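You operate a simulated robot arm through the tools that you are given. There is no shell and no other tool. Be economical: measure what you need, move in short steps, check, and stop when the job is done.

You are at the controls of a simulated two-armed robot. One attempt, no reset.

## Task
Pick up the dab stick with one hand, pass it to the other hand and put it on the finishing bench top.
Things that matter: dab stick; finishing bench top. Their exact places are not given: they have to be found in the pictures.

The check looks at the end state, three seconds after you hand in, the way a careful person would. Anything else that was tipped, shoved, dropped, spilled or broken makes it a failure.

## Robot
Two 7-joint arms with two-finger parallel grippers on one trunk, on a base that drives. Base frame: it is fixed to the floor where the robot stands at the start and does not move with it; the origin is under the middle of the robot, x ahead of it, y to its left, z up. Readings come in m, rad, newtons and seconds.
The left shoulder is at the start at [0.05, 0.187, 1.11], the right one opposite. With the tool pointing down near the work surface each hand reaches from about 0.1 to 0.66 m from the robot's upright axis, wherever it stands, measured 20 degrees to its own side. Places, roughly: dab stick (4x4x12 cm) [0.5, -0.1, 1]; finishing bench top [2.8, 3.1, 0.9]. Payload 3.43 kg a hand.
Tool frame (each hand has its own): the origin (TCP) lies between the finger pads and is the grasp point; the fingertips stand 0.03 m ahead of it; z points along the fingers, y is the line along which they close. Largest opening 0.094 m; finger width 0.028, thickness 0.01; the body of the gripper, 0.05 by 0.096 m, starts 0.055 m behind the TCP.
Orientation is that of the tool frame in the base frame, as [roll, pitch, yaw] about the fixed x, y, z axes, in that order (R = Rz(yaw) Ry(pitch) Rx(roll)). With the fingers straight down and closing along the base's y, the tool's x points along the base's -x, its y along +y and its z along -z.

## Interface
- The arms move only by the tool arm_command. It takes "left_increments", "right_increments" or both (then of equal length, played together; a hand with none holds still); each is one flat list of numbers, 7 for each row, row after row: the shift along the tool's x, y, z in units of 30 mm (1.0 is 30 mm), then the turn, a rotation vector about the tool's x, y, z in units of 8 degrees (1.0 is 8 degrees), then the opening, from 0 (shut) to 1 (fully open). In form: [x, y, z, rx, ry, rz, gripper, x, y, z, rx, ry, rz, gripper, ...]. A call has 1 to 10 rows; each row shifts and turns the commanded pose from where the row before left it, along the tool's axes as they then stand. A call with a number of a shift or a turn outside -1 to 1 is refused whole. Each row takes 0.2 s and may step no farther than 0.05 m and 0.15 rad from the row before; otherwise, or with a gripper value out of range, the whole call is refused. Where a pose cannot be reached the arm comes as near as it can. A force on the tool above 40 N (or 10 N above the force at the start of the call, whichever is more), or a blocked arm, ends the call early, and 0.2 s more pass. The fingers move at their own pace (about 0.153 m/s each) and stop on an object; they squeeze with about 38 N. The grip force told is the motor's: it shows also when the fingers shut on nothing. Time passes only in rows, and 0.2 s behind the last, so rows that do not move let the fingers close. It gives the time, the measured TCP pose, the force on the tool (base axes), the opening and the grip force at its end, in the units of the frame above (readings bear some noise), with the torque about the TCP (base axes, N m) and any sound that the robot's microphone picked up, and new pictures: "pictures" is both (left out), scene, wrist or none (wrist: the cameras of the hands that moved).
- Cameras (640 x 400 px; columns grow to the right, rows downward): "scene" is now at [0.1518, -0.0183, 1.2946]; the picture's right is [-0.31, -0.95, 0.00], its down [-0.37, 0.12, -0.92] and it looks along [0.88, -0.29, -0.39] (base axes); focal length 248 px, centre (320, 200). "left" rides on the left gripper at [0.076, -0.014, -0.103] in its tool frame; the picture's right is [0.18, 0.98, 0.00], its down [-0.75, 0.14, -0.64] and it looks along [-0.63, 0.12, 0.77] (tool axes); focal length 243 px, centre (320, 200). "right" rides on the right gripper at [0.076, 0.014, -0.103] in its tool frame; the picture's right is [-0.18, 0.98, 0.00], its down [-0.75, -0.14, -0.64] and it looks along [-0.63, -0.12, 0.77] (tool axes); focal length 243 px, centre (320, 200).
- lift_body(by): slides the trunk up (or, below 0, down) by that many m; the arms and the scene camera ride with it, the base frame stays. It gives what a move gives, with no picture.
- steer(legs): drives the robot by 1 to 6 legs, each [ahead, left, turn to the left] in m, m and rad, along the robot's own axes; the way and the turn of a leg run together, so that a leg with both is an arc; at most 1.5 m and 3.142 rad a leg. The arms and the cameras ride along, it lands a little off, and it stops where it bumps. It gives what a move gives, and a new picture of the scene camera.
- turn_head(pan, tilt): turns the head with the scene camera to pan (to the left, within 1.396 rad either way) and tilt (down, from -0.506 to 1.204), counted from straight ahead of the robot. It gives what a move gives, and a new picture of the scene camera.
- probe_pixels(camera, pixels): for up to 12 pixels [column, row] of the newest picture of that camera ("zoom" is the newest enlarged one), the place [x, y, z] in the base frame of the surface seen there, good to about 0.002 m, but the place of the scene camera against the robot may be out by one fixed shift of up to 0.018 m in any direction. It takes no simulated time.
- zoom(camera, box): a new picture of the part [left, top, right, bottom] of that camera's present view, enlarged. It takes no simulated time.
- hand_in(): hands the job in; it is judged then, once.

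Keep the steps short. Do not move on a guess: measure, check each grasp and each placing, and mend mistakes. In all there are 80 turns and 260 pictures (those below and enlarged ones count). Leave the grippers open and the arms clear of the work at the hand-in unless told otherwise, and finish with a single line.

The tools are called after "Emit:" as name(argument=value, ...) on one line, values as JSON. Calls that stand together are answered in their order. arm_command: Moves the arms, as the interface text tells. Its arguments: {"type":"object","properties":{"left_increments":{"type":"array","items":{"type":"number"}},"right_increments":{"type":"array","items":{"type":"number"}},"pictures":{"type":"string","enum":["both","scene","wrist","none"]}},"required":[]} The other tools are called the same way: lift_body (by) slides the trunk up or down; steer (legs) drives the base; turn_head (pan, tilt) turns the head that bears the scene camera; probe_pixels (camera, pixels) gives the place of the surface under pixels of a picture; zoom (camera, box) takes an enlarged picture of a part of a camera's view; hand_in () hands the job in.

At the start:

```text
clock: 0.0
left_position: [0.3941, 0.0911, 1.1692]
left_tool_rot: [-3.141, -0.001, -3.139]
left_force: [0.4, 0.5, 1.1]
left_ft_torque: [-0.02, 0.0, -0.03]
left_finger_gap: 0.094
left_grasp_force: 0.1
right_position: [0.3282, -0.2333, 1.1966]
right_tool_rot: [3.141, 0.002, 3.141]
right_force: [0.5, -0.4, 0.2]
right_ft_torque: [0.02, 0.01, -0.01]
right_finger_gap: 0.094
right_grasp_force: 0.1
trunk travel left (down, up): [-0.325, 0.107]
robot x, y, heading: [0.0006, -0.001, -0.0]
head pan, tilt: [-0.318, 0.398]
```

scene: 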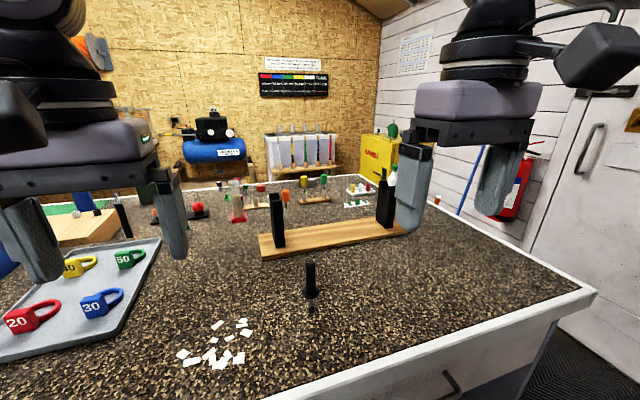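
right: 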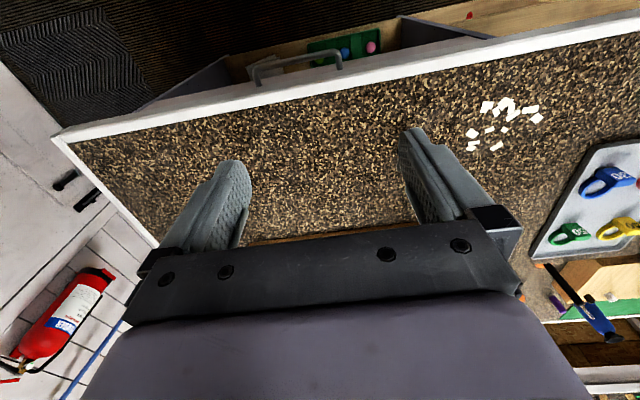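
left: 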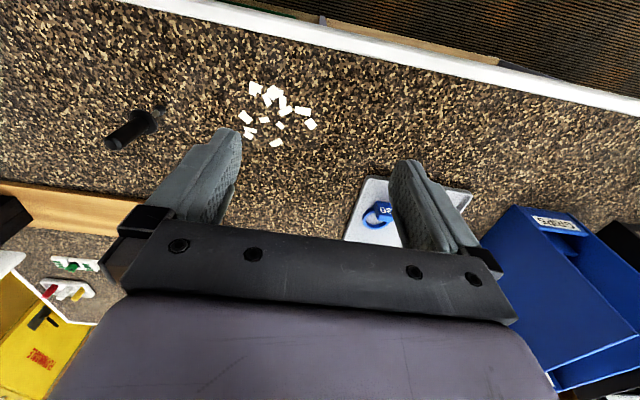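

The black upright thing at scene (310,285) looks like the dab stick. I'll zoom in on it and measure it.

Emit:
zoom(camera="scene", box=[250, 220, 410, 320])

Emit:
probe_pixels(camera="scene", pixels=[[310, 264], [310, 275], [311, 287], [311, 296], [311, 303], [311, 311], [330, 310], [280, 240], [400, 226], [384, 205], [277, 220]])

Emit:
zoom(camera="left", box=[90, 80, 190, 170])

Emit:
probe_pixels(camera="left", pixels=[[113, 142], [130, 130], [145, 121], [157, 111], [162, 106]])

```text
4.00 times, centred on (330, 270) of scene
```

zoom: 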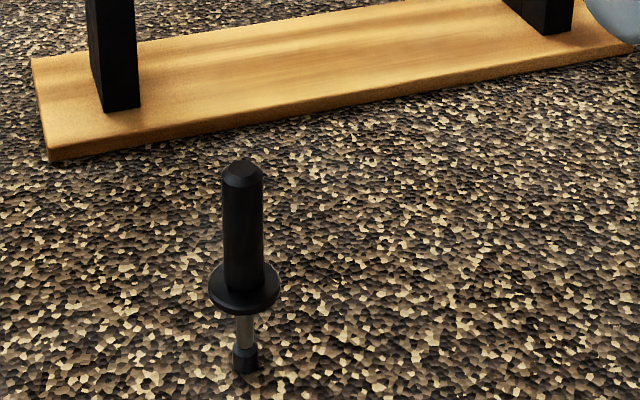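

```text
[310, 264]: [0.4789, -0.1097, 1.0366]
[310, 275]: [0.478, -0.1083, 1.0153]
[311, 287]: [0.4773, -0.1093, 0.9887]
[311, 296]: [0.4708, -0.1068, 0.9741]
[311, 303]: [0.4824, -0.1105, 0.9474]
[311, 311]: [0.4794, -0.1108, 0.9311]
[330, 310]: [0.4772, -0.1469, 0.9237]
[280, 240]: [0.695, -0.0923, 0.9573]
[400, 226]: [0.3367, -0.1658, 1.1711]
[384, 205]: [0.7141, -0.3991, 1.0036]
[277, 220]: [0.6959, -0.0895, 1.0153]
```

```text
4.44 times, centred on (140, 125) of left
```

zoom: 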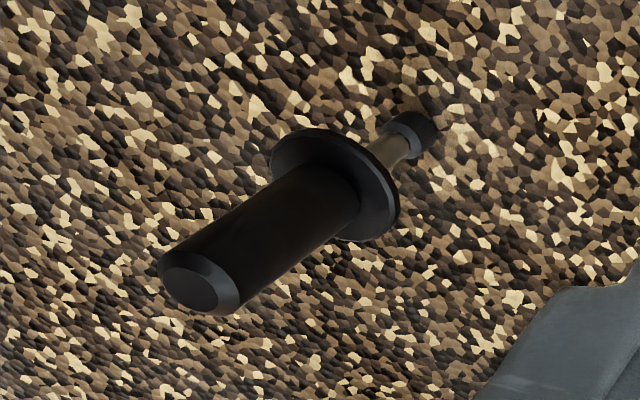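

```text
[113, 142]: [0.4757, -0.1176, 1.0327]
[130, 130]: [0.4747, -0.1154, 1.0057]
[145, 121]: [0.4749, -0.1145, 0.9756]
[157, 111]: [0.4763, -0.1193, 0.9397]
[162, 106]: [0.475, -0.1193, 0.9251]
```

The dab stick stands upright: axis about (0.477, -0.118), foot at z≈0.92, flange at 0.975, handle top at 1.037. I plan to grip the low part of the handle sideways with the right hand. The left hand can then take it from above. First I'll move the right hand ahead in free air and start turning it horizontal, with its camera side up.

Emit:
arm_command(right_increments=[-1, 0, 0, 0, 0, 0, 1, -1, 0, 0, 0, 0, 0, 1, -1, 1, 0, 0, 0, 0, 1, 0, 0, 0, -0.577, 0.577, 0.577, 1, 0, 0, 0, -0.577, 0.577, 0.577, 1, 0, 0, 0, -0.577, 0.577, 0.577, 1, 0, 0, 0, -0.577, 0.577, 0.577, 1, 0, 0, 0, -0.577, 0.577, 0.577, 1, 0, 0, 0, -0.577, 0.577, 0.577, 1, 0, 0, 0, -0.577, 0.577, 0.577, 1], pictures="scene")

```text
clock: 2.2
left_position: [0.3937, 0.0925, 1.1679]
left_tool_rot: [3.141, 0.0, -3.138]
left_force: [-0.1, 0.3, -0.2]
left_ft_torque: [0.01, 0.04, -0.03]
left_finger_gap: 0.0938
left_grasp_force: 0.1
right_position: [0.4195, -0.2042, 1.1974]
right_tool_rot: [2.698, -0.679, 2.699]
right_force: [0.1, 0.4, 0.1]
right_ft_torque: [0.02, -0.03, 0.01]
right_finger_gap: 0.0942
right_grasp_force: 0.1
trunk travel left (down, up): [-0.325, 0.107]
robot x, y, heading: [-0.0001, 0.0007, -0.001]
head pan, tilt: [-0.318, 0.398]
```

scene: 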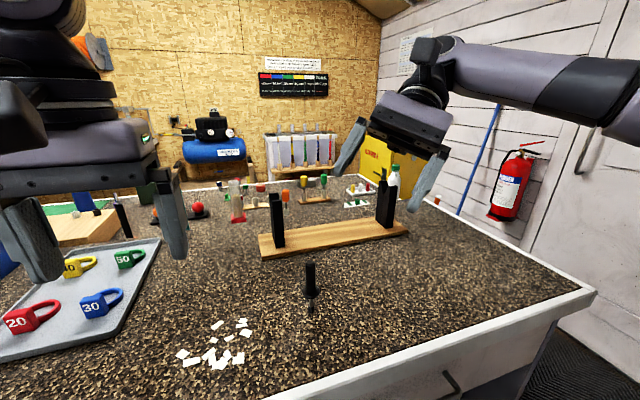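

The pose is followed well. I'll carry on with the remaining turn.

Emit:
arm_command(right_increments=[0, 0, 0, -0.577, 0.577, 0.577, 1, 0, 0, 0, -0.577, 0.577, 0.577, 1, 0, 0, 0, -0.577, 0.577, 0.577, 1, 0, 0, 0, -0.577, 0.577, 0.577, 1, 0, 0, 0, -0.577, 0.577, 0.577, 1, 0, 0, 0, -0.577, 0.577, 0.577, 1, 0, 0, 0, -0.577, 0.577, 0.577, 1, 0, 0, 0, -0.577, 0.577, 0.577, 1])

```text
clock: 4.0
left_position: [0.3929, 0.0911, 1.1679]
left_tool_rot: [-3.14, -0.001, -3.141]
left_force: [0.1, -0.3, 0.5]
left_ft_torque: [0.01, -0.01, 0.04]
left_finger_gap: 0.0938
left_grasp_force: 0.1
right_position: [0.3868, -0.1723, 1.2644]
right_tool_rot: [2.816, -1.414, 1.803]
right_force: [0.0, 0.3, 0.6]
right_ft_torque: [0.0, 0.04, -0.04]
right_finger_gap: 0.0942
right_grasp_force: 0.1
right hand out of reach, approached as far as the arm can: row 4, 5, 6, 7, 8
trunk travel left (down, up): [-0.325, 0.107]
robot x, y, heading: [-0.0026, 0.0012, -0.001]
head pan, tilt: [-0.318, 0.398]
```

scene: 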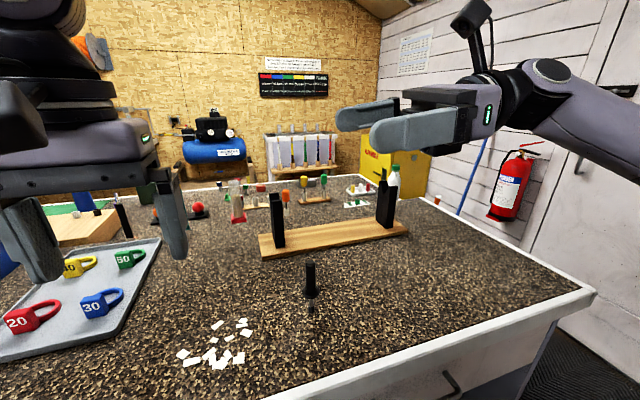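
right: 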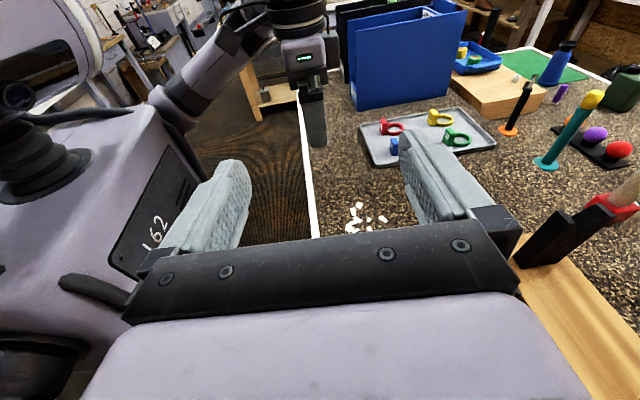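

The hand is nearly level now and points along +y, but the arm is at a limit here. I'll yaw it toward +x, which should suit the elbow better, and lower it a bit.

Emit:
arm_command(right_increments=[0, 0, 0, -1, 0, 0, 1, 0, 0, 0, -1, 0, 0, 1, 0, 0, 0, -1, 0, 0, 1, 0, 0, 0, -1, 0, 0, 1, 0, 0, 0, -1, 0, 0, 1], pictures="scene")

```text
clock: 5.2
left_position: [0.3908, 0.0936, 1.1697]
left_tool_rot: [-3.139, 0.001, -3.136]
left_force: [-0.1, 0.6, 0.5]
left_ft_torque: [-0.03, -0.05, -0.02]
left_finger_gap: 0.094
left_grasp_force: 0.0
right_position: [0.3854, -0.1702, 1.2642]
right_tool_rot: [2.069, -1.421, 1.866]
right_force: [-0.2, -0.2, -0.2]
right_ft_torque: [0.01, 0.01, -0.02]
right_finger_gap: 0.094
right_grasp_force: 0.0
trunk travel left (down, up): [-0.325, 0.107]
robot x, y, heading: [-0.0031, -0.0027, 0.0]
head pan, tilt: [-0.318, 0.398]
```

scene: 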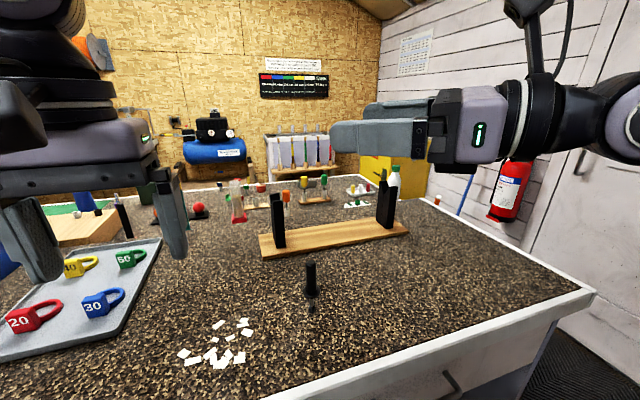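

Now the hand is level and at 45°, within reach. I'll correct the 7.5° roll and lower it in steps, watching forearm clearance.

Emit:
arm_command(right_increments=[0, 0, 0, 0, 0, 0.95, 1, -1, 0, 0, 0, 0, 0, 1, -1, 0, 0, 0, 0, 0, 1, -1, 0, 0, 0, 0, 0, 1, -1, 0, 0, 0, 0, 0, 1])

```text
clock: 6.4
left_position: [0.3939, 0.0915, 1.167]
left_tool_rot: [-3.141, 0.0, -3.139]
left_force: [-0.4, 0.3, 0.0]
left_ft_torque: [-0.03, -0.01, -0.03]
left_finger_gap: 0.0938
left_grasp_force: 0.1
right_position: [0.3875, -0.1807, 1.1452]
right_tool_rot: [-3.063, -1.498, 0.711]
right_force: [0.4, -0.1, 0.0]
right_ft_torque: [0.0, 0.0, 0.0]
right_finger_gap: 0.0941
right_grasp_force: 0.1
right hand out of reach, approached as far as the arm can: row 5
trunk travel left (down, up): [-0.325, 0.107]
robot x, y, heading: [0.001, -0.0019, -0.0]
head pan, tilt: [-0.318, 0.398]
```

scene: 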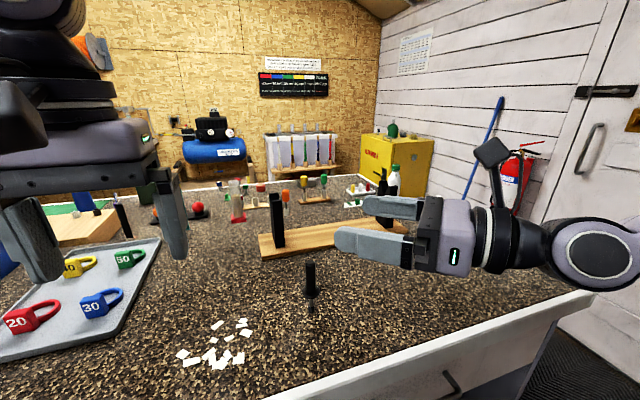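
right: 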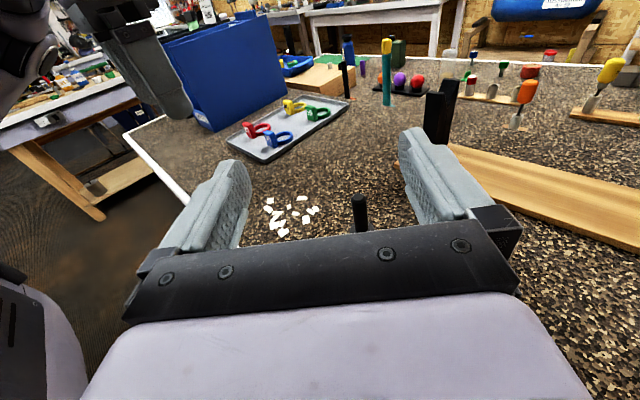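

The stick shows at right-camera (360,213), straight between the fingers. The arm hits a limit going lower, so I'd lower the trunk instead. First I'll check the heights of the arm and the table edge.

Emit:
probe_pixels(camera="scene", pixels=[[600, 285], [595, 293], [560, 270], [510, 268], [630, 225], [635, 285], [590, 290], [400, 365], [440, 265], [80, 305], [100, 300], [30, 310]])

Emit:
turn_head(pan=-1.0, tilt=0.5)

```text
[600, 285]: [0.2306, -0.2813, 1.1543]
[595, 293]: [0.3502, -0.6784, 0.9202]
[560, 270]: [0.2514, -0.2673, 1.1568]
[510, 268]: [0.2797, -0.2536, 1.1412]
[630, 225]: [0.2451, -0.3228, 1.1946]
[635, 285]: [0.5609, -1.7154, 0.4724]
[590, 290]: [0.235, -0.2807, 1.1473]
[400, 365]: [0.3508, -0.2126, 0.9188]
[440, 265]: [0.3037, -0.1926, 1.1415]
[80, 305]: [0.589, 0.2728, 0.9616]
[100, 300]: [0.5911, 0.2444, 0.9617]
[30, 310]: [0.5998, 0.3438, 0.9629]
```

```text
clock: 7.5
left_position: [0.394, 0.0907, 1.1691]
left_tool_rot: [3.141, 0.001, -3.14]
left_force: [0.1, -0.9, -0.1]
left_ft_torque: [0.0, 0.0, -0.01]
left_finger_gap: 0.0938
left_grasp_force: 0.0
right_position: [0.388, -0.179, 1.1458]
right_tool_rot: [-3.059, -1.499, 0.705]
right_force: [0.4, 0.2, 0.2]
right_ft_torque: [0.0, 0.0, -0.01]
right_finger_gap: 0.094
right_grasp_force: 0.1
trunk travel left (down, up): [-0.325, 0.107]
robot x, y, heading: [0.0011, -0.0034, -0.002]
head pan, tilt: [-1.0, 0.499]
```

scene: 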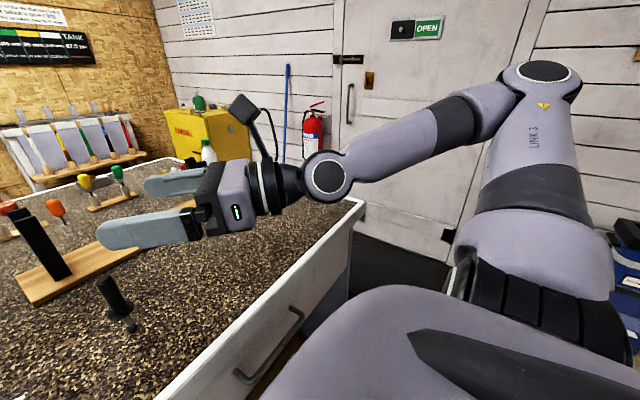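

The table's front edge is at x≈0.35. The wrist and forearm stand outside and above it, so lowering the trunk is safe. I'll raise the left hand first to keep it above the tray.

Emit:
arm_command(left_increments=[0, 0, -1, 0, 0, 0, 1, 0, 0, -1, 0, 0, 0, 1, 0, 0, -1, 0, 0, 0, 1, 0, 0, -1, 0, 0, 0, 1], pictures="none")

Emit:
lift_body(by=-0.15)

Emit:
turn_head(pan=-0.3, tilt=0.5)

Emit:
zoom(camera="right", box=[160, 100, 560, 350])

```text
clock: 8.4
left_position: [0.3918, 0.0921, 1.2879]
left_tool_rot: [-3.141, 0.001, -3.14]
left_force: [0.3, 0.4, 0.6]
left_ft_torque: [0.02, -0.01, 0.01]
left_finger_gap: 0.0939
left_grasp_force: 0.0
right_position: [0.3878, -0.1805, 1.146]
right_tool_rot: [-3.056, -1.498, 0.702]
right_force: [-1.1, 0.6, -0.4]
right_ft_torque: [-0.01, -0.02, -0.02]
right_finger_gap: 0.0937
right_grasp_force: 0.1
trunk travel left (down, up): [-0.325, 0.107]
robot x, y, heading: [-0.002, -0.0007, 0.0]
head pan, tilt: [-1.0, 0.499]
```

```text
clock: 10.2
left_position: [0.3935, 0.0921, 1.1387]
left_tool_rot: [-3.141, 0.0, -3.14]
left_force: [1.0, -1.2, 0.2]
left_ft_torque: [0.02, -0.02, 0.01]
left_finger_gap: 0.0939
left_grasp_force: 0.0
right_position: [0.3881, -0.1803, 0.9962]
right_tool_rot: [-3.059, -1.499, 0.707]
right_force: [0.3, -0.1, 0.0]
right_ft_torque: [0.01, -0.02, -0.02]
right_finger_gap: 0.0938
right_grasp_force: 0.1
trunk travel left (down, up): [-0.175, 0.257]
robot x, y, heading: [-0.003, 0.0015, 0.001]
head pan, tilt: [-1.0, 0.499]
```

```text
clock: 11.3
left_position: [0.392, 0.0923, 1.1385]
left_tool_rot: [-3.141, -0.001, -3.139]
left_force: [-0.7, 0.7, 0.9]
left_ft_torque: [0.01, 0.02, 0.03]
left_finger_gap: 0.0938
left_grasp_force: 0.1
right_position: [0.3883, -0.1798, 0.9958]
right_tool_rot: [-3.055, -1.5, 0.702]
right_force: [0.3, 0.7, 0.1]
right_ft_torque: [0.02, 0.01, -0.01]
right_finger_gap: 0.0942
right_grasp_force: 0.1
trunk travel left (down, up): [-0.175, 0.257]
robot x, y, heading: [-0.0018, 0.0037, 0.001]
head pan, tilt: [-0.3, 0.499]
```

scene: 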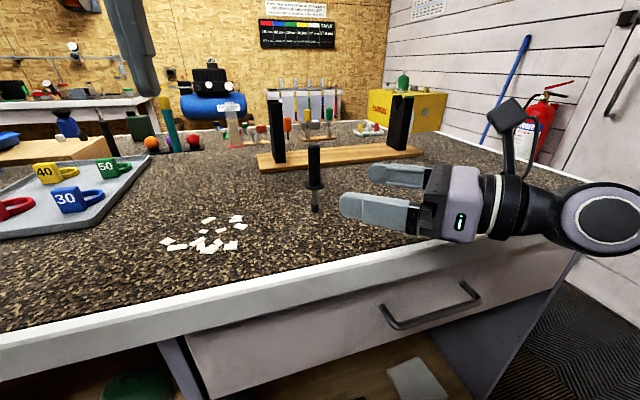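

```text
1.60 times, centred on (360, 225) of right
```

zoom: 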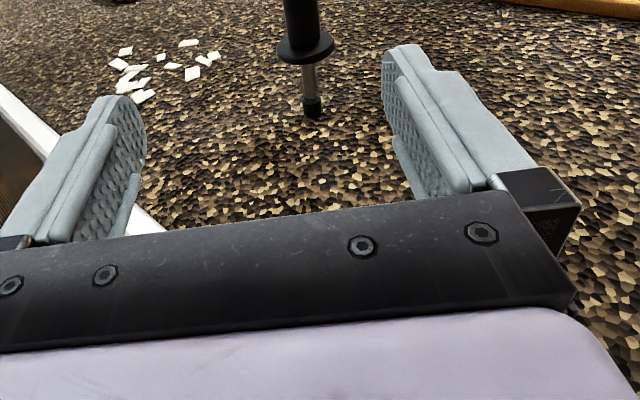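

I'll measure the stick with the right hand's own camera and the scene camera.

Emit:
probe_pixels(camera="right", pixels=[[342, 115], [345, 118], [349, 120], [349, 130], [353, 140], [355, 165], [338, 125]])

Emit:
probe_pixels(camera="scene", pixels=[[313, 148], [313, 165], [313, 180], [313, 187], [313, 195], [314, 210], [307, 165], [319, 165]])

Emit:
zoom(camera="right", box=[300, 80, 400, 180])

Emit:
zoom(camera="scene", box=[270, 130, 430, 230])

```text
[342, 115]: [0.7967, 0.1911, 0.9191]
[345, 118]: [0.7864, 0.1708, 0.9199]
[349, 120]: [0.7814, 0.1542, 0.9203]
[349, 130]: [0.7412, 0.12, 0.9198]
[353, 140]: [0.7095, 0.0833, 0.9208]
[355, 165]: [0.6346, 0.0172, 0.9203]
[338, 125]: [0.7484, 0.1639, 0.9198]
```

```text
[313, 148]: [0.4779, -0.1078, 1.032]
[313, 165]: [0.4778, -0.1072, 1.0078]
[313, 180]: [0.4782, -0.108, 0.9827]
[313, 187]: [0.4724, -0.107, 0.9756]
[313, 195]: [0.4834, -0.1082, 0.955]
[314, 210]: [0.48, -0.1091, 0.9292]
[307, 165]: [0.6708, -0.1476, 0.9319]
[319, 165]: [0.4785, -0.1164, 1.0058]
```

```text
4.00 times, centred on (350, 130) of right
```

zoom: 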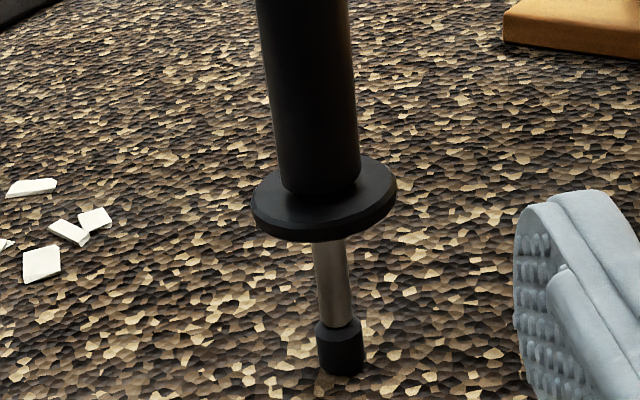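

```text
4.00 times, centred on (350, 180) of scene
```

zoom: 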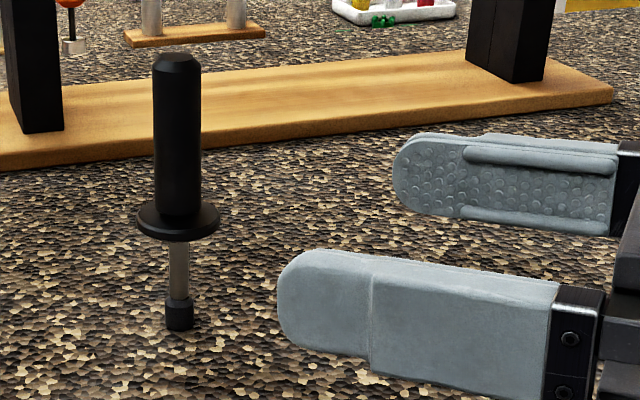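

Emit:
zoom(camera="right", box=[270, 80, 430, 180])

Emit:
probe_pixels(camera="zoom", pixels=[[305, 40], [310, 100], [318, 150], [320, 180], [275, 150], [350, 150], [325, 225], [325, 205], [333, 290], [341, 350]])

```text
4.00 times, centred on (350, 130) of right
```

zoom: 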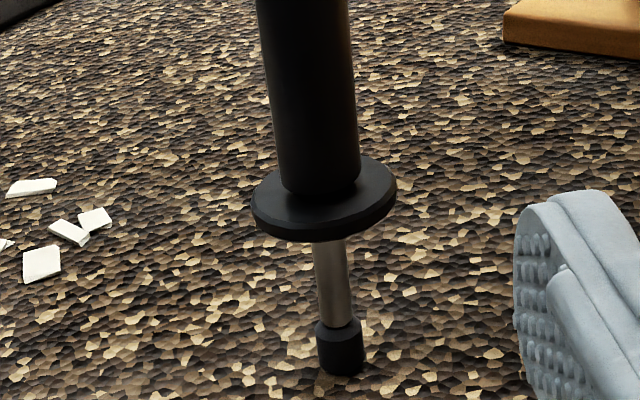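

```text
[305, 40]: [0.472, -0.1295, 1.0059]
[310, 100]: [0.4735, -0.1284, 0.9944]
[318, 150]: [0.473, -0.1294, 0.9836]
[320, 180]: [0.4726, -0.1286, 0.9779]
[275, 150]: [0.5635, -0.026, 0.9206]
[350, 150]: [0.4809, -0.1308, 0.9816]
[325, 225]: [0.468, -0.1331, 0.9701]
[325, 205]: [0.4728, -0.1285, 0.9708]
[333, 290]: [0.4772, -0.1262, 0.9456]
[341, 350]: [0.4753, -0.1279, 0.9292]
```

The stick's axis is at about (0.4805, -0.1215) with the flange top at z≈0.971. That needs a shift of 24 mm along tool y first, then about 104 mm ahead. I'll do the sideways part and half the advance, then check.

Emit:
arm_command(right_increments=[0.1, 0.81, 0, 0, 0, 0, 1, 0, 0, 0.8, 0, 0, 0, 1, 0, 0, 0.8, 0, 0, 0, 1])

Emit:
zoom(camera="scene", box=[270, 130, 430, 230])

```text
clock: 12.1
left_position: [0.3934, 0.0928, 1.1378]
left_tool_rot: [-3.14, 0.0, -3.141]
left_force: [0.5, -0.3, 0.3]
left_ft_torque: [0.0, 0.03, -0.01]
left_finger_gap: 0.0939
left_grasp_force: 0.1
right_position: [0.4405, -0.1627, 0.9941]
right_tool_rot: [-3.05, -1.499, 0.698]
right_force: [0.1, 0.6, -1.1]
right_ft_torque: [0.03, 0.02, 0.02]
right_finger_gap: 0.094
right_grasp_force: 0.0
trunk travel left (down, up): [-0.175, 0.257]
robot x, y, heading: [0.0014, 0.0023, 0.003]
head pan, tilt: [-0.3, 0.499]
```

scene: 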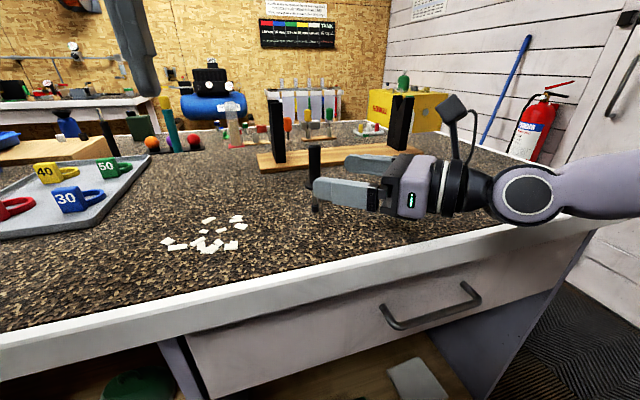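
right: 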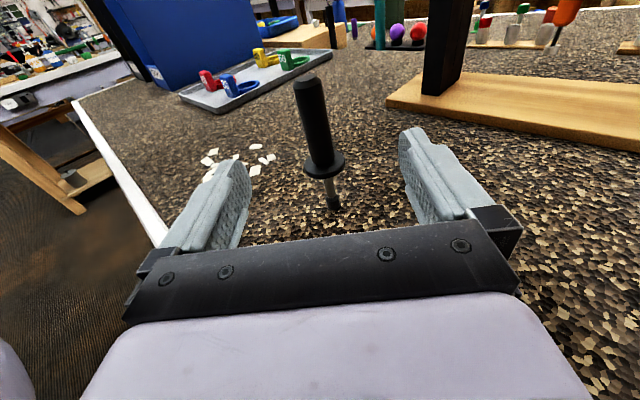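

```text
4.00 times, centred on (350, 180) of scene
```

zoom: 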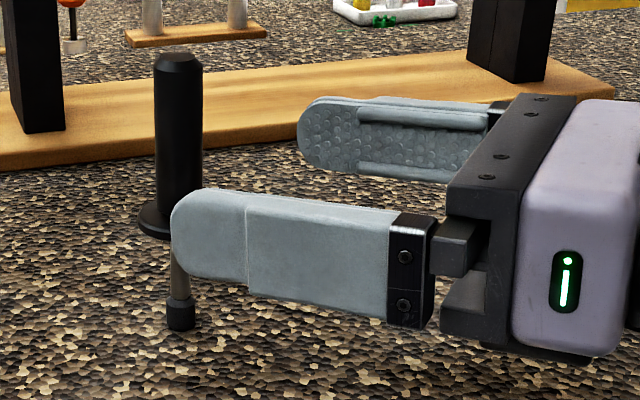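

Aligned (lateral error under 1 mm) with 57 mm still to go. I'll advance 54 mm, staying just above the flange, with the fingers open.

Emit:
arm_command(right_increments=[0.07, 0, 0.9, 0, 0, 0, 1, 0, 0, 0.9, 0, 0, 0, 1])

Emit:
zoom(camera="scene", box=[270, 130, 430, 230])

```text
clock: 12.7
left_position: [0.3939, 0.0924, 1.1382]
left_tool_rot: [-3.138, 0.001, -3.14]
left_force: [0.1, 0.3, -0.3]
left_ft_torque: [0.04, 0.01, -0.02]
left_finger_gap: 0.094
left_grasp_force: 0.0
right_position: [0.4771, -0.1246, 0.9921]
right_tool_rot: [-3.052, -1.498, 0.699]
right_force: [0.6, 0.1, 0.5]
right_ft_torque: [0.02, -0.01, -0.01]
right_finger_gap: 0.094
right_grasp_force: 0.0
trunk travel left (down, up): [-0.175, 0.257]
robot x, y, heading: [-0.0033, -0.0028, -0.0]
head pan, tilt: [-0.3, 0.499]
```

scene: 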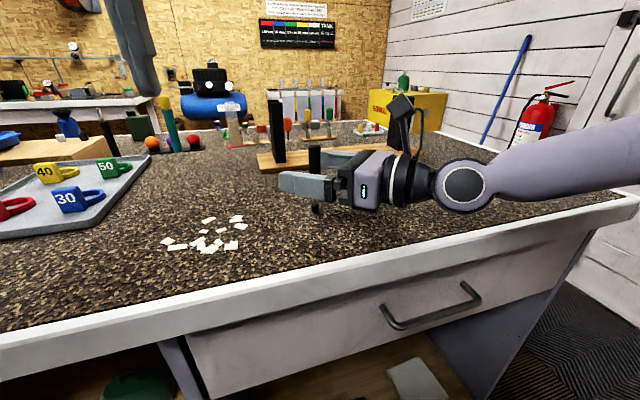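
right: 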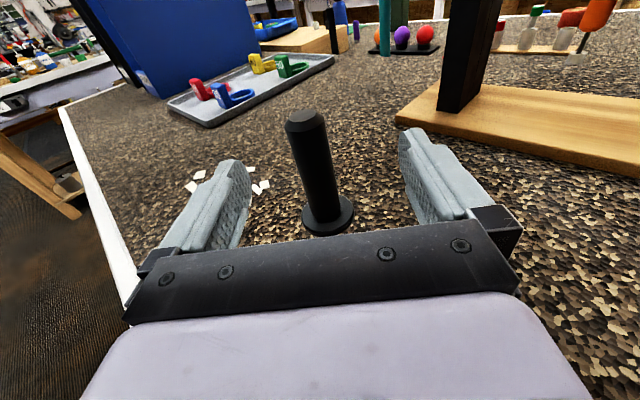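

```text
4.00 times, centred on (350, 180) of scene
```

zoom: 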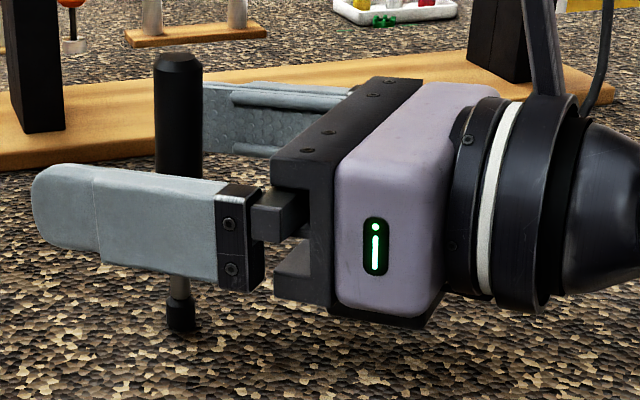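

The handle is centred between the fingers. I'll close the right gripper.

Emit:
arm_command(right_increments=[0, 0, 0, 0, 0, 0, 0.6, 0, 0, 0, 0, 0, 0, 0.3, 0, 0, 0, 0, 0, 0, 0.1, 0, 0, 0, 0, 0, 0, 0, 0, 0, 0, 0, 0, 0, 0])

Emit:
zoom(camera="scene", box=[270, 130, 430, 230])

```text
clock: 13.9
left_position: [0.3929, 0.0923, 1.1377]
left_tool_rot: [3.141, 0.0, -3.139]
left_force: [-0.8, 0.3, 0.4]
left_ft_torque: [-0.01, -0.01, -0.02]
left_finger_gap: 0.094
left_grasp_force: 0.1
right_position: [0.4779, -0.1243, 0.993]
right_tool_rot: [-3.055, -1.499, 0.701]
right_force: [0.4, -1.5, -0.4]
right_ft_torque: [0.02, -0.02, -0.04]
right_finger_gap: 0.02
right_grasp_force: 38.4
trunk travel left (down, up): [-0.175, 0.257]
robot x, y, heading: [0.0009, -0.0003, 0.005]
head pan, tilt: [-0.3, 0.499]
```

scene: 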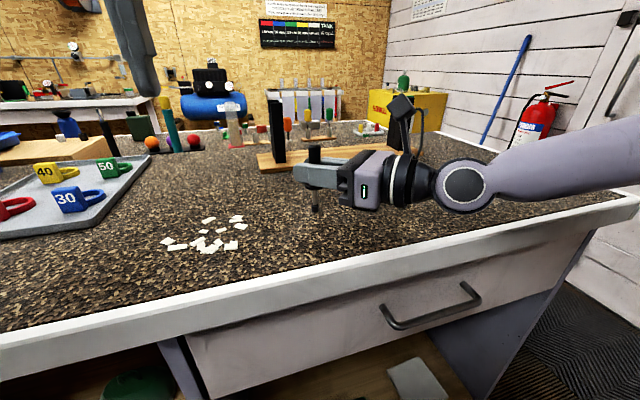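
right: 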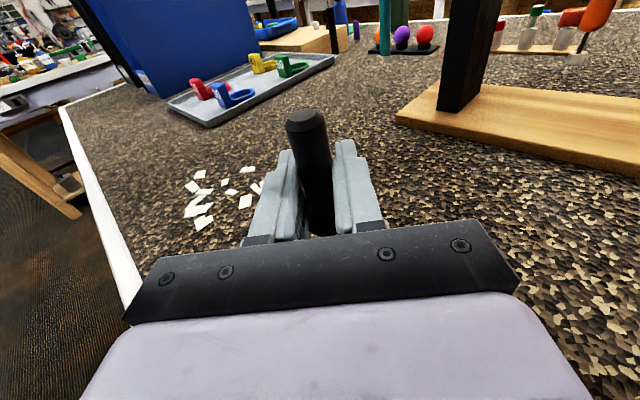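

```text
4.00 times, centred on (350, 180) of scene
```

zoom: 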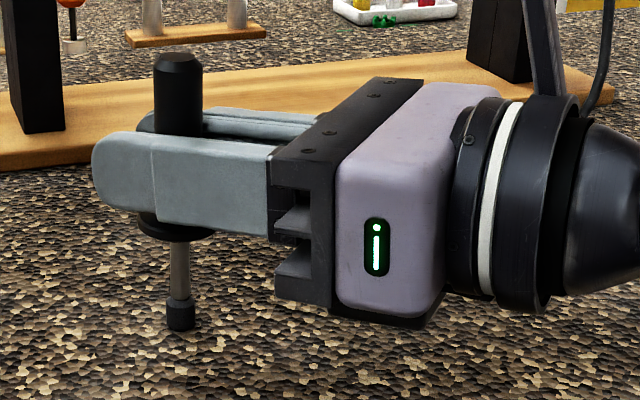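

It's gripped (gap 20 mm, 38 N). I'll lift it with the trunk and check.

Emit:
lift_body(by=0.15)

Emit:
turn_head(pan=-0.25, tilt=0.4)

```text
clock: 15.6
left_position: [0.3932, 0.0916, 1.288]
left_tool_rot: [-3.141, 0.0, -3.139]
left_force: [-0.4, 0.6, 0.1]
left_ft_torque: [-0.03, -0.04, 0.03]
left_finger_gap: 0.094
left_grasp_force: 0.1
right_position: [0.4787, -0.125, 1.1427]
right_tool_rot: [-3.053, -1.498, 0.701]
right_force: [-0.4, -0.6, 0.5]
right_ft_torque: [-0.03, 0.0, 0.0]
right_finger_gap: 0.02
right_grasp_force: 38.3
trunk travel left (down, up): [-0.325, 0.107]
robot x, y, heading: [0.0056, 0.0018, 0.002]
head pan, tilt: [-0.3, 0.499]
```

```text
clock: 16.3
left_position: [0.3923, 0.0924, 1.2882]
left_tool_rot: [3.141, 0.001, -3.141]
left_force: [-0.2, -0.1, -0.1]
left_ft_torque: [-0.01, 0.01, -0.01]
left_finger_gap: 0.0937
left_grasp_force: 0.2
right_position: [0.4775, -0.1245, 1.1417]
right_tool_rot: [-3.057, -1.499, 0.704]
right_force: [-0.3, -0.5, -1.8]
right_ft_torque: [0.0, 0.0, 0.01]
right_finger_gap: 0.0205
right_grasp_force: 37.8
trunk travel left (down, up): [-0.325, 0.107]
robot x, y, heading: [-0.0031, 0.0027, 0.001]
head pan, tilt: [-0.25, 0.4]
```

scene: 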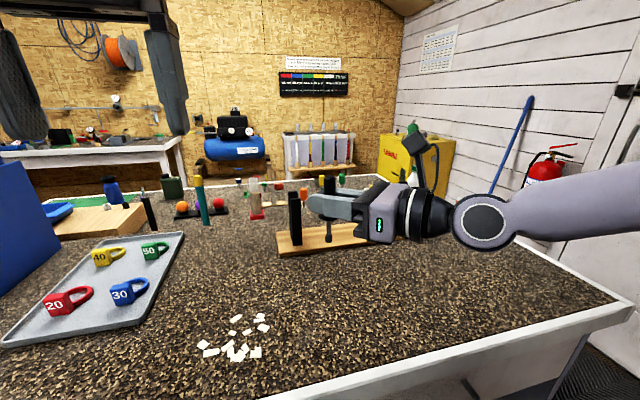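

The stick is lifted, upright and steady. Now the left hand turns 45° with a partly closed opening and moves halfway toward a spot above the stick.

Emit:
arm_command(left_increments=[0, 0, 0, 0, 0, 0.9375, 0.6, 0, 0, 0, 0, 0, 0.9375, 0.6, 0, 0, 0, 0, 0, 0.9375, 0.6, 0, 0, 0, 0, 0, 0.9375, 0.6, 0, 0, 0, 0, 0, 0.9375, 0.6, 0, 0, 0, 0, 0, 0.9375, 0.6, -0.89, -0.37, 0, 0, 0, 0, 0.6, -0.89, -0.37, 0, 0, 0, 0, 0.6, -0.89, -0.37, 0, 0, 0, 0, 0.6, -0.89, -0.37, 0, 0, 0, 0, 0.6])

```text
clock: 18.5
left_position: [0.4168, -0.011, 1.2652]
left_tool_rot: [-3.141, 0.003, 2.358]
left_force: [0.4, 0.5, 0.7]
left_ft_torque: [0.01, 0.03, -0.03]
left_finger_gap: 0.0563
left_grasp_force: 0.0
left hand out of reach, approached as far as the arm can: row 8, 9, 10
right_position: [0.4783, -0.126, 1.1428]
right_tool_rot: [-3.05, -1.501, 0.696]
right_force: [-0.4, 0.8, 0.6]
right_ft_torque: [0.03, 0.0, 0.03]
right_finger_gap: 0.0198
right_grasp_force: 38.3
trunk travel left (down, up): [-0.325, 0.107]
robot x, y, heading: [0.0008, -0.0001, -0.001]
head pan, tilt: [-0.25, 0.4]
```

scene: 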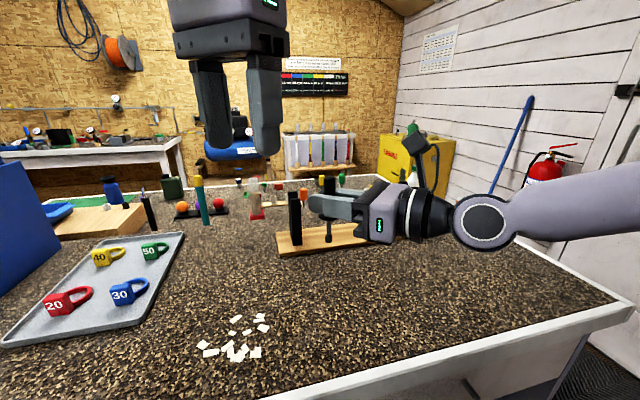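
left: 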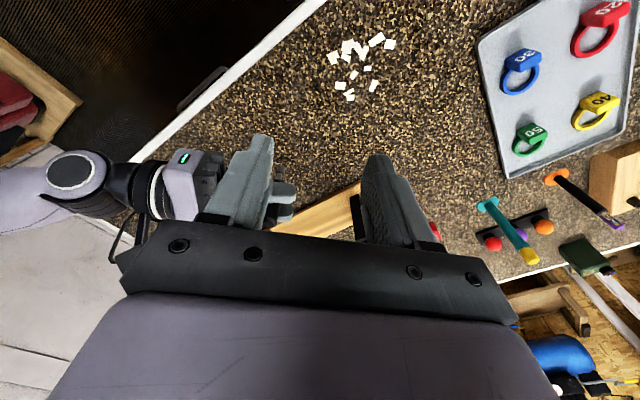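

The left hand is at its reach limit that high up. I'll bring the stick toward the middle with the right hand and let the left hand back off a little.

Emit:
arm_command(left_increments=[0.7, 0.7, 0, 0, 0, 0, 0.6, 0.7, 0.7, 0, 0, 0, 0, 0.6, 0.7, 0.7, 0, 0, 0, 0, 0.6, 0, 0, 0, 0, 0, 0, 0.6, 0, 0, 0, 0, 0, 0, 0.6], right_increments=[0, 0, 0, 0, 0, 0, 0, 0, -0.88, 0.3, 0, 0, 0, 0, 0, -0.88, 0.3, 0, 0, 0, 0, 0, -0.88, 0.3, 0, 0, 0, 0, 0, -0.88, 0.3, 0, 0, 0, 0])

```text
clock: 19.7
left_position: [0.4159, 0.0782, 1.2668]
left_tool_rot: [3.141, 0.001, 2.359]
left_force: [-1.0, 0.6, -0.6]
left_ft_torque: [0.01, 0.0, 0.0]
left_finger_gap: 0.0567
left_grasp_force: 0.0
right_position: [0.4318, -0.0418, 1.1355]
right_tool_rot: [-3.042, -1.501, 0.694]
right_force: [0.2, -0.4, -0.8]
right_ft_torque: [-0.03, -0.02, -0.01]
right_finger_gap: 0.0199
right_grasp_force: 38.2
right hand out of reach, approached as far as the arm can: row 5
trunk travel left (down, up): [-0.325, 0.107]
robot x, y, heading: [-0.0016, -0.001, -0.005]
head pan, tilt: [-0.25, 0.4]
```

scene: 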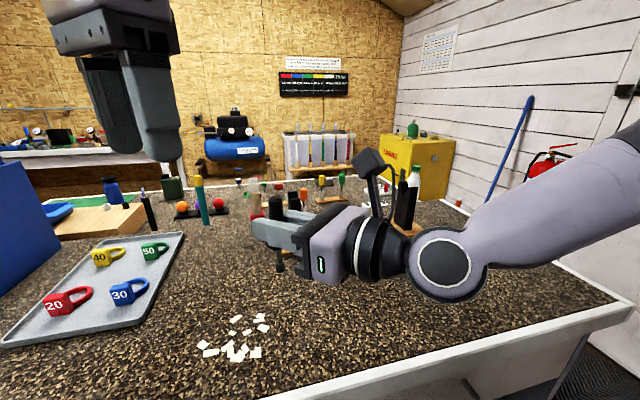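
right: 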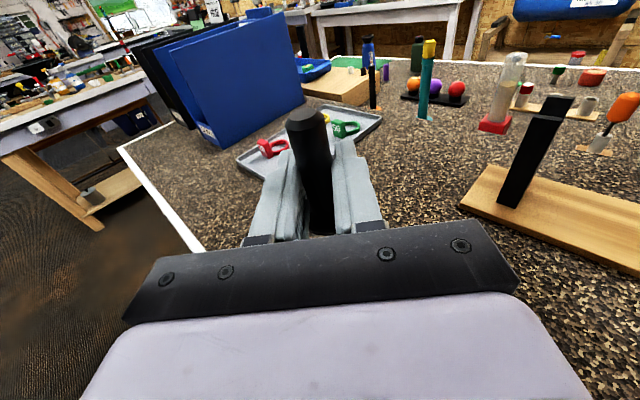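
left: 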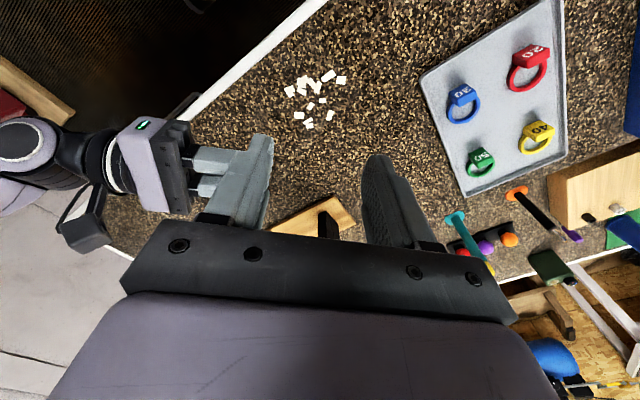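

The stick is now at about (0.434, -0.039). I'll measure its top with the scene camera.

Emit:
zoom(camera="scene", box=[220, 170, 380, 270])

Emit:
zoom(camera="right", box=[240, 90, 400, 190])

Emit:
probe_pixels(camera="right", pixels=[[305, 113], [305, 120], [308, 135], [310, 150], [318, 200], [350, 170], [280, 175]])

Emit:
probe_pixels(camera="scene", pixels=[[275, 197], [275, 202], [275, 210], [275, 222], [283, 228], [279, 268]])

```text
4.00 times, centred on (300, 220) of scene
```

zoom: 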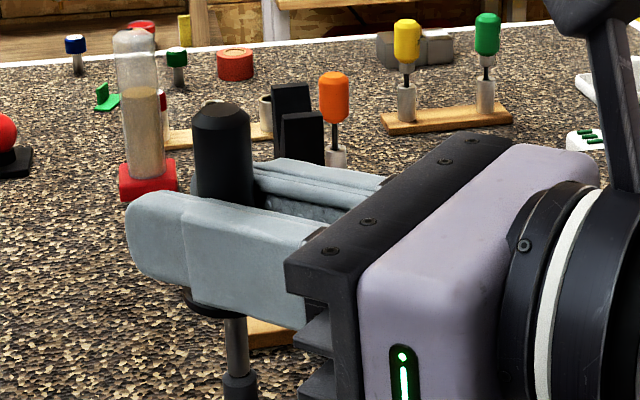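

```text
4.00 times, centred on (320, 140) of right
```

zoom: 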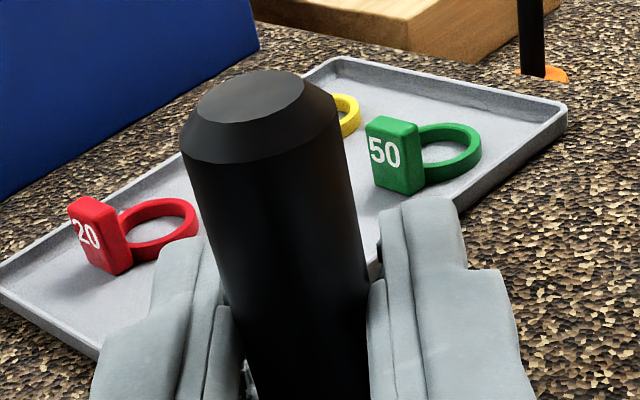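

```text
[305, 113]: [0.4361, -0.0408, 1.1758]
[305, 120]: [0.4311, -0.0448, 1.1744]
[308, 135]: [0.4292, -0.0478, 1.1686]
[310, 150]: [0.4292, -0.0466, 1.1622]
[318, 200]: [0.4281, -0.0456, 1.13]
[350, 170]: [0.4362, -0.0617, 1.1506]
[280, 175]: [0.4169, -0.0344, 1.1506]
```

```text
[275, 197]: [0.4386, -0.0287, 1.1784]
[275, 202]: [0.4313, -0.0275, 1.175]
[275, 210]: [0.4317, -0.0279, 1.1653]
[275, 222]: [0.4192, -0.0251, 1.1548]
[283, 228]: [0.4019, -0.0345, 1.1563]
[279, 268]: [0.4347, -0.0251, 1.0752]
```

The top centre is at (0.4355, -0.040, 1.176) and the right fingers' tops at z≈1.151, so about 25 mm is free to grip. I'll move the left hand above it.

Emit:
arm_command(left_increments=[-0.81, -0.58, 0.33, 0, 0, 0, 0.6, -0.81, -0.58, 0.33, 0, 0, 0, 0.6, -0.81, -0.58, 0.33, 0, 0, 0, 0.6, -0.81, -0.58, 0.33, 0, 0, 0, 0.6])

```text
clock: 20.7
left_position: [0.4378, -0.0395, 1.2265]
left_tool_rot: [3.141, 0.0, 2.358]
left_force: [0.4, 0.4, 0.6]
left_ft_torque: [0.0, 0.01, -0.01]
left_finger_gap: 0.0563
left_grasp_force: 0.1
right_position: [0.4322, -0.0425, 1.1364]
right_tool_rot: [-3.039, -1.501, 0.692]
right_force: [0.1, 0.2, -0.6]
right_ft_torque: [0.0, 0.01, 0.03]
right_finger_gap: 0.0197
right_grasp_force: 37.6
trunk travel left (down, up): [-0.325, 0.107]
robot x, y, heading: [0.0027, -0.0004, -0.001]
head pan, tilt: [-0.25, 0.4]
```

scene: 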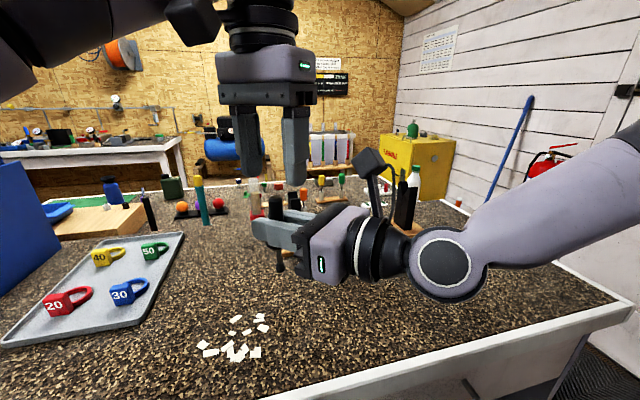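
left: 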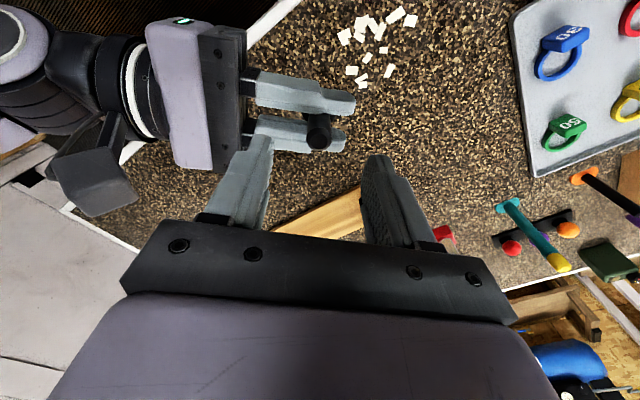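

The stick top shows at left-camera (320,122), centred between the left fingers. I'll probe it to confirm.

Emit:
probe_pixels(camera="left", pixels=[[318, 120], [318, 132], [318, 142], [340, 143], [340, 105]])

Emit:
zoom(camera="left", box=[240, 80, 400, 180])

```text
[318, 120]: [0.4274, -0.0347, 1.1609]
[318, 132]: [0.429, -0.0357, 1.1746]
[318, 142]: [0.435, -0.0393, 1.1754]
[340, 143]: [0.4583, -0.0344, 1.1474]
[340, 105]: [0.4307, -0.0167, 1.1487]
```

```text
4.00 times, centred on (320, 130) of left
```

zoom: 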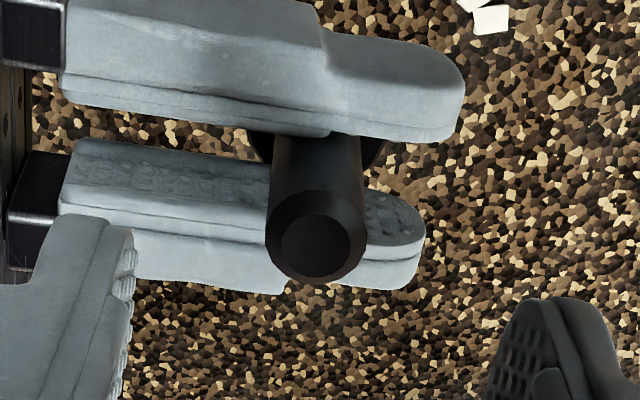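

The offset is under 3 mm. I'll descend 42 mm so that the left tips stop just above the right fingers.

Emit:
arm_command(left_increments=[0.03, -0.07, 0.7, 0, 0, 0, 0.6, 0, 0, 0.7, 0, 0, 0, 0.6])

Emit:
zoom(camera="scene", box=[220, 150, 380, 250])

```text
clock: 21.3
left_position: [0.4349, -0.04, 1.1843]
left_tool_rot: [-3.14, -0.001, 2.357]
left_force: [1.0, -0.9, -0.6]
left_ft_torque: [-0.01, 0.02, -0.03]
left_finger_gap: 0.0563
left_grasp_force: 0.0
right_position: [0.4322, -0.0428, 1.1372]
right_tool_rot: [-3.05, -1.501, 0.7]
right_force: [0.3, 0.9, -0.5]
right_ft_torque: [-0.03, 0.0, -0.01]
right_finger_gap: 0.02
right_grasp_force: 38.1
trunk travel left (down, up): [-0.325, 0.107]
robot x, y, heading: [0.0004, 0.0019, -0.002]
head pan, tilt: [-0.25, 0.4]
```

scene: 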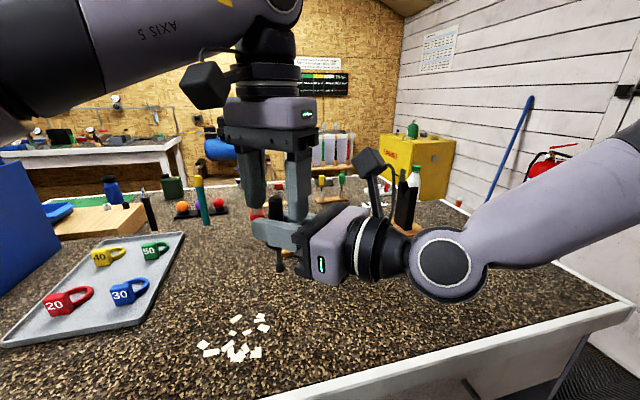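
left: 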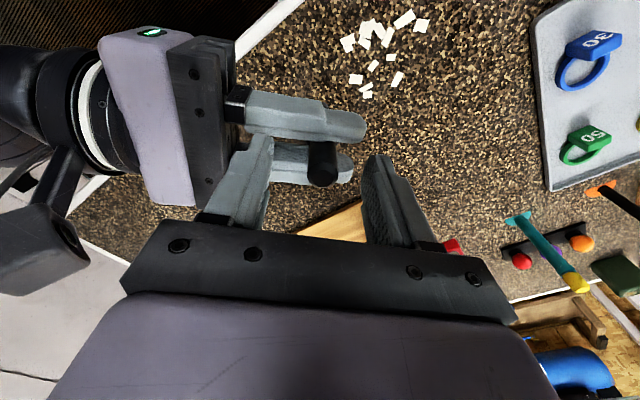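

```text
4.00 times, centred on (300, 200) of scene
```

zoom: 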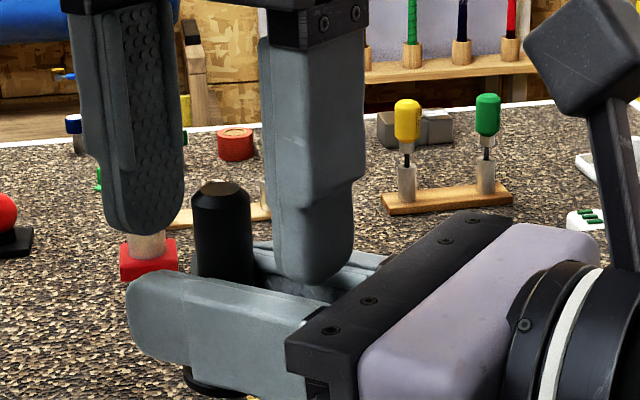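

The left fingers straddle the handle top and don't touch the right ones. I'll close the left gripper.

Emit:
arm_command(left_increments=[0, 0, 0, 0, 0, 0, 0.4, 0, 0, 0, 0, 0, 0, 0.1, 0, 0, 0, 0, 0, 0, 0, 0, 0, 0, 0, 0, 0, 0])

Emit:
zoom(camera="scene", box=[220, 150, 380, 250])

```text
clock: 22.3
left_position: [0.4343, -0.0401, 1.1845]
left_tool_rot: [3.14, 0.001, 2.359]
left_force: [6.4, 5.8, -1.4]
left_ft_torque: [0.43, -0.44, 0.04]
left_finger_gap: 0.0155
left_grasp_force: 38.3
right_position: [0.4305, -0.042, 1.1356]
right_tool_rot: [-3.049, -1.501, 0.699]
right_force: [-6.6, -6.1, 2.4]
right_ft_torque: [-0.17, 0.14, -0.02]
right_finger_gap: 0.0197
right_grasp_force: 37.8
trunk travel left (down, up): [-0.325, 0.107]
robot x, y, heading: [-0.0011, -0.0032, -0.001]
head pan, tilt: [-0.25, 0.4]
```

scene: 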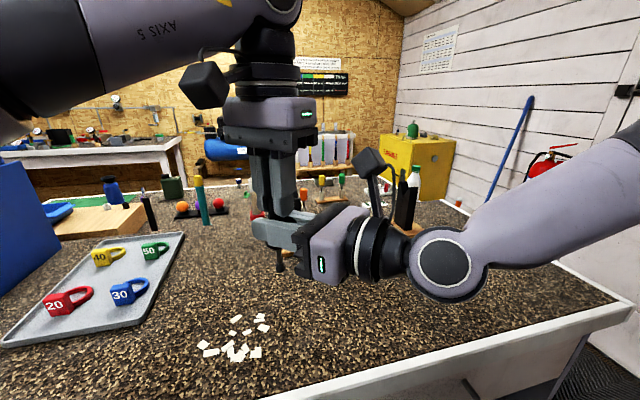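
left: 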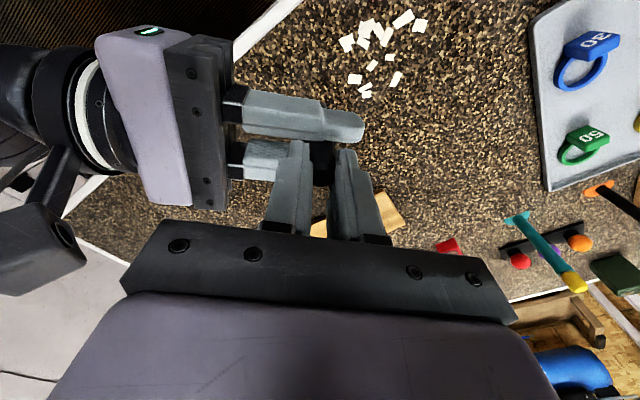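

```text
4.00 times, centred on (300, 200) of scene
```

zoom: 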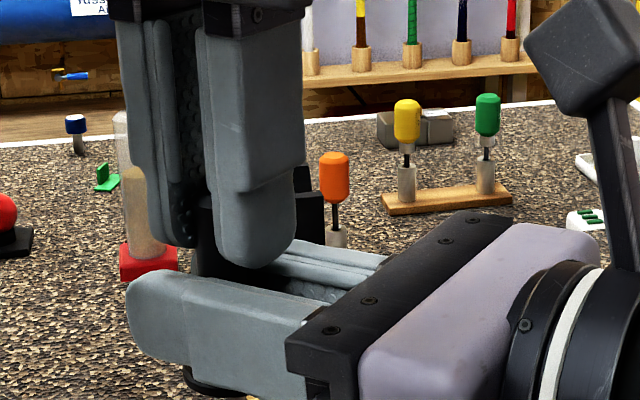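

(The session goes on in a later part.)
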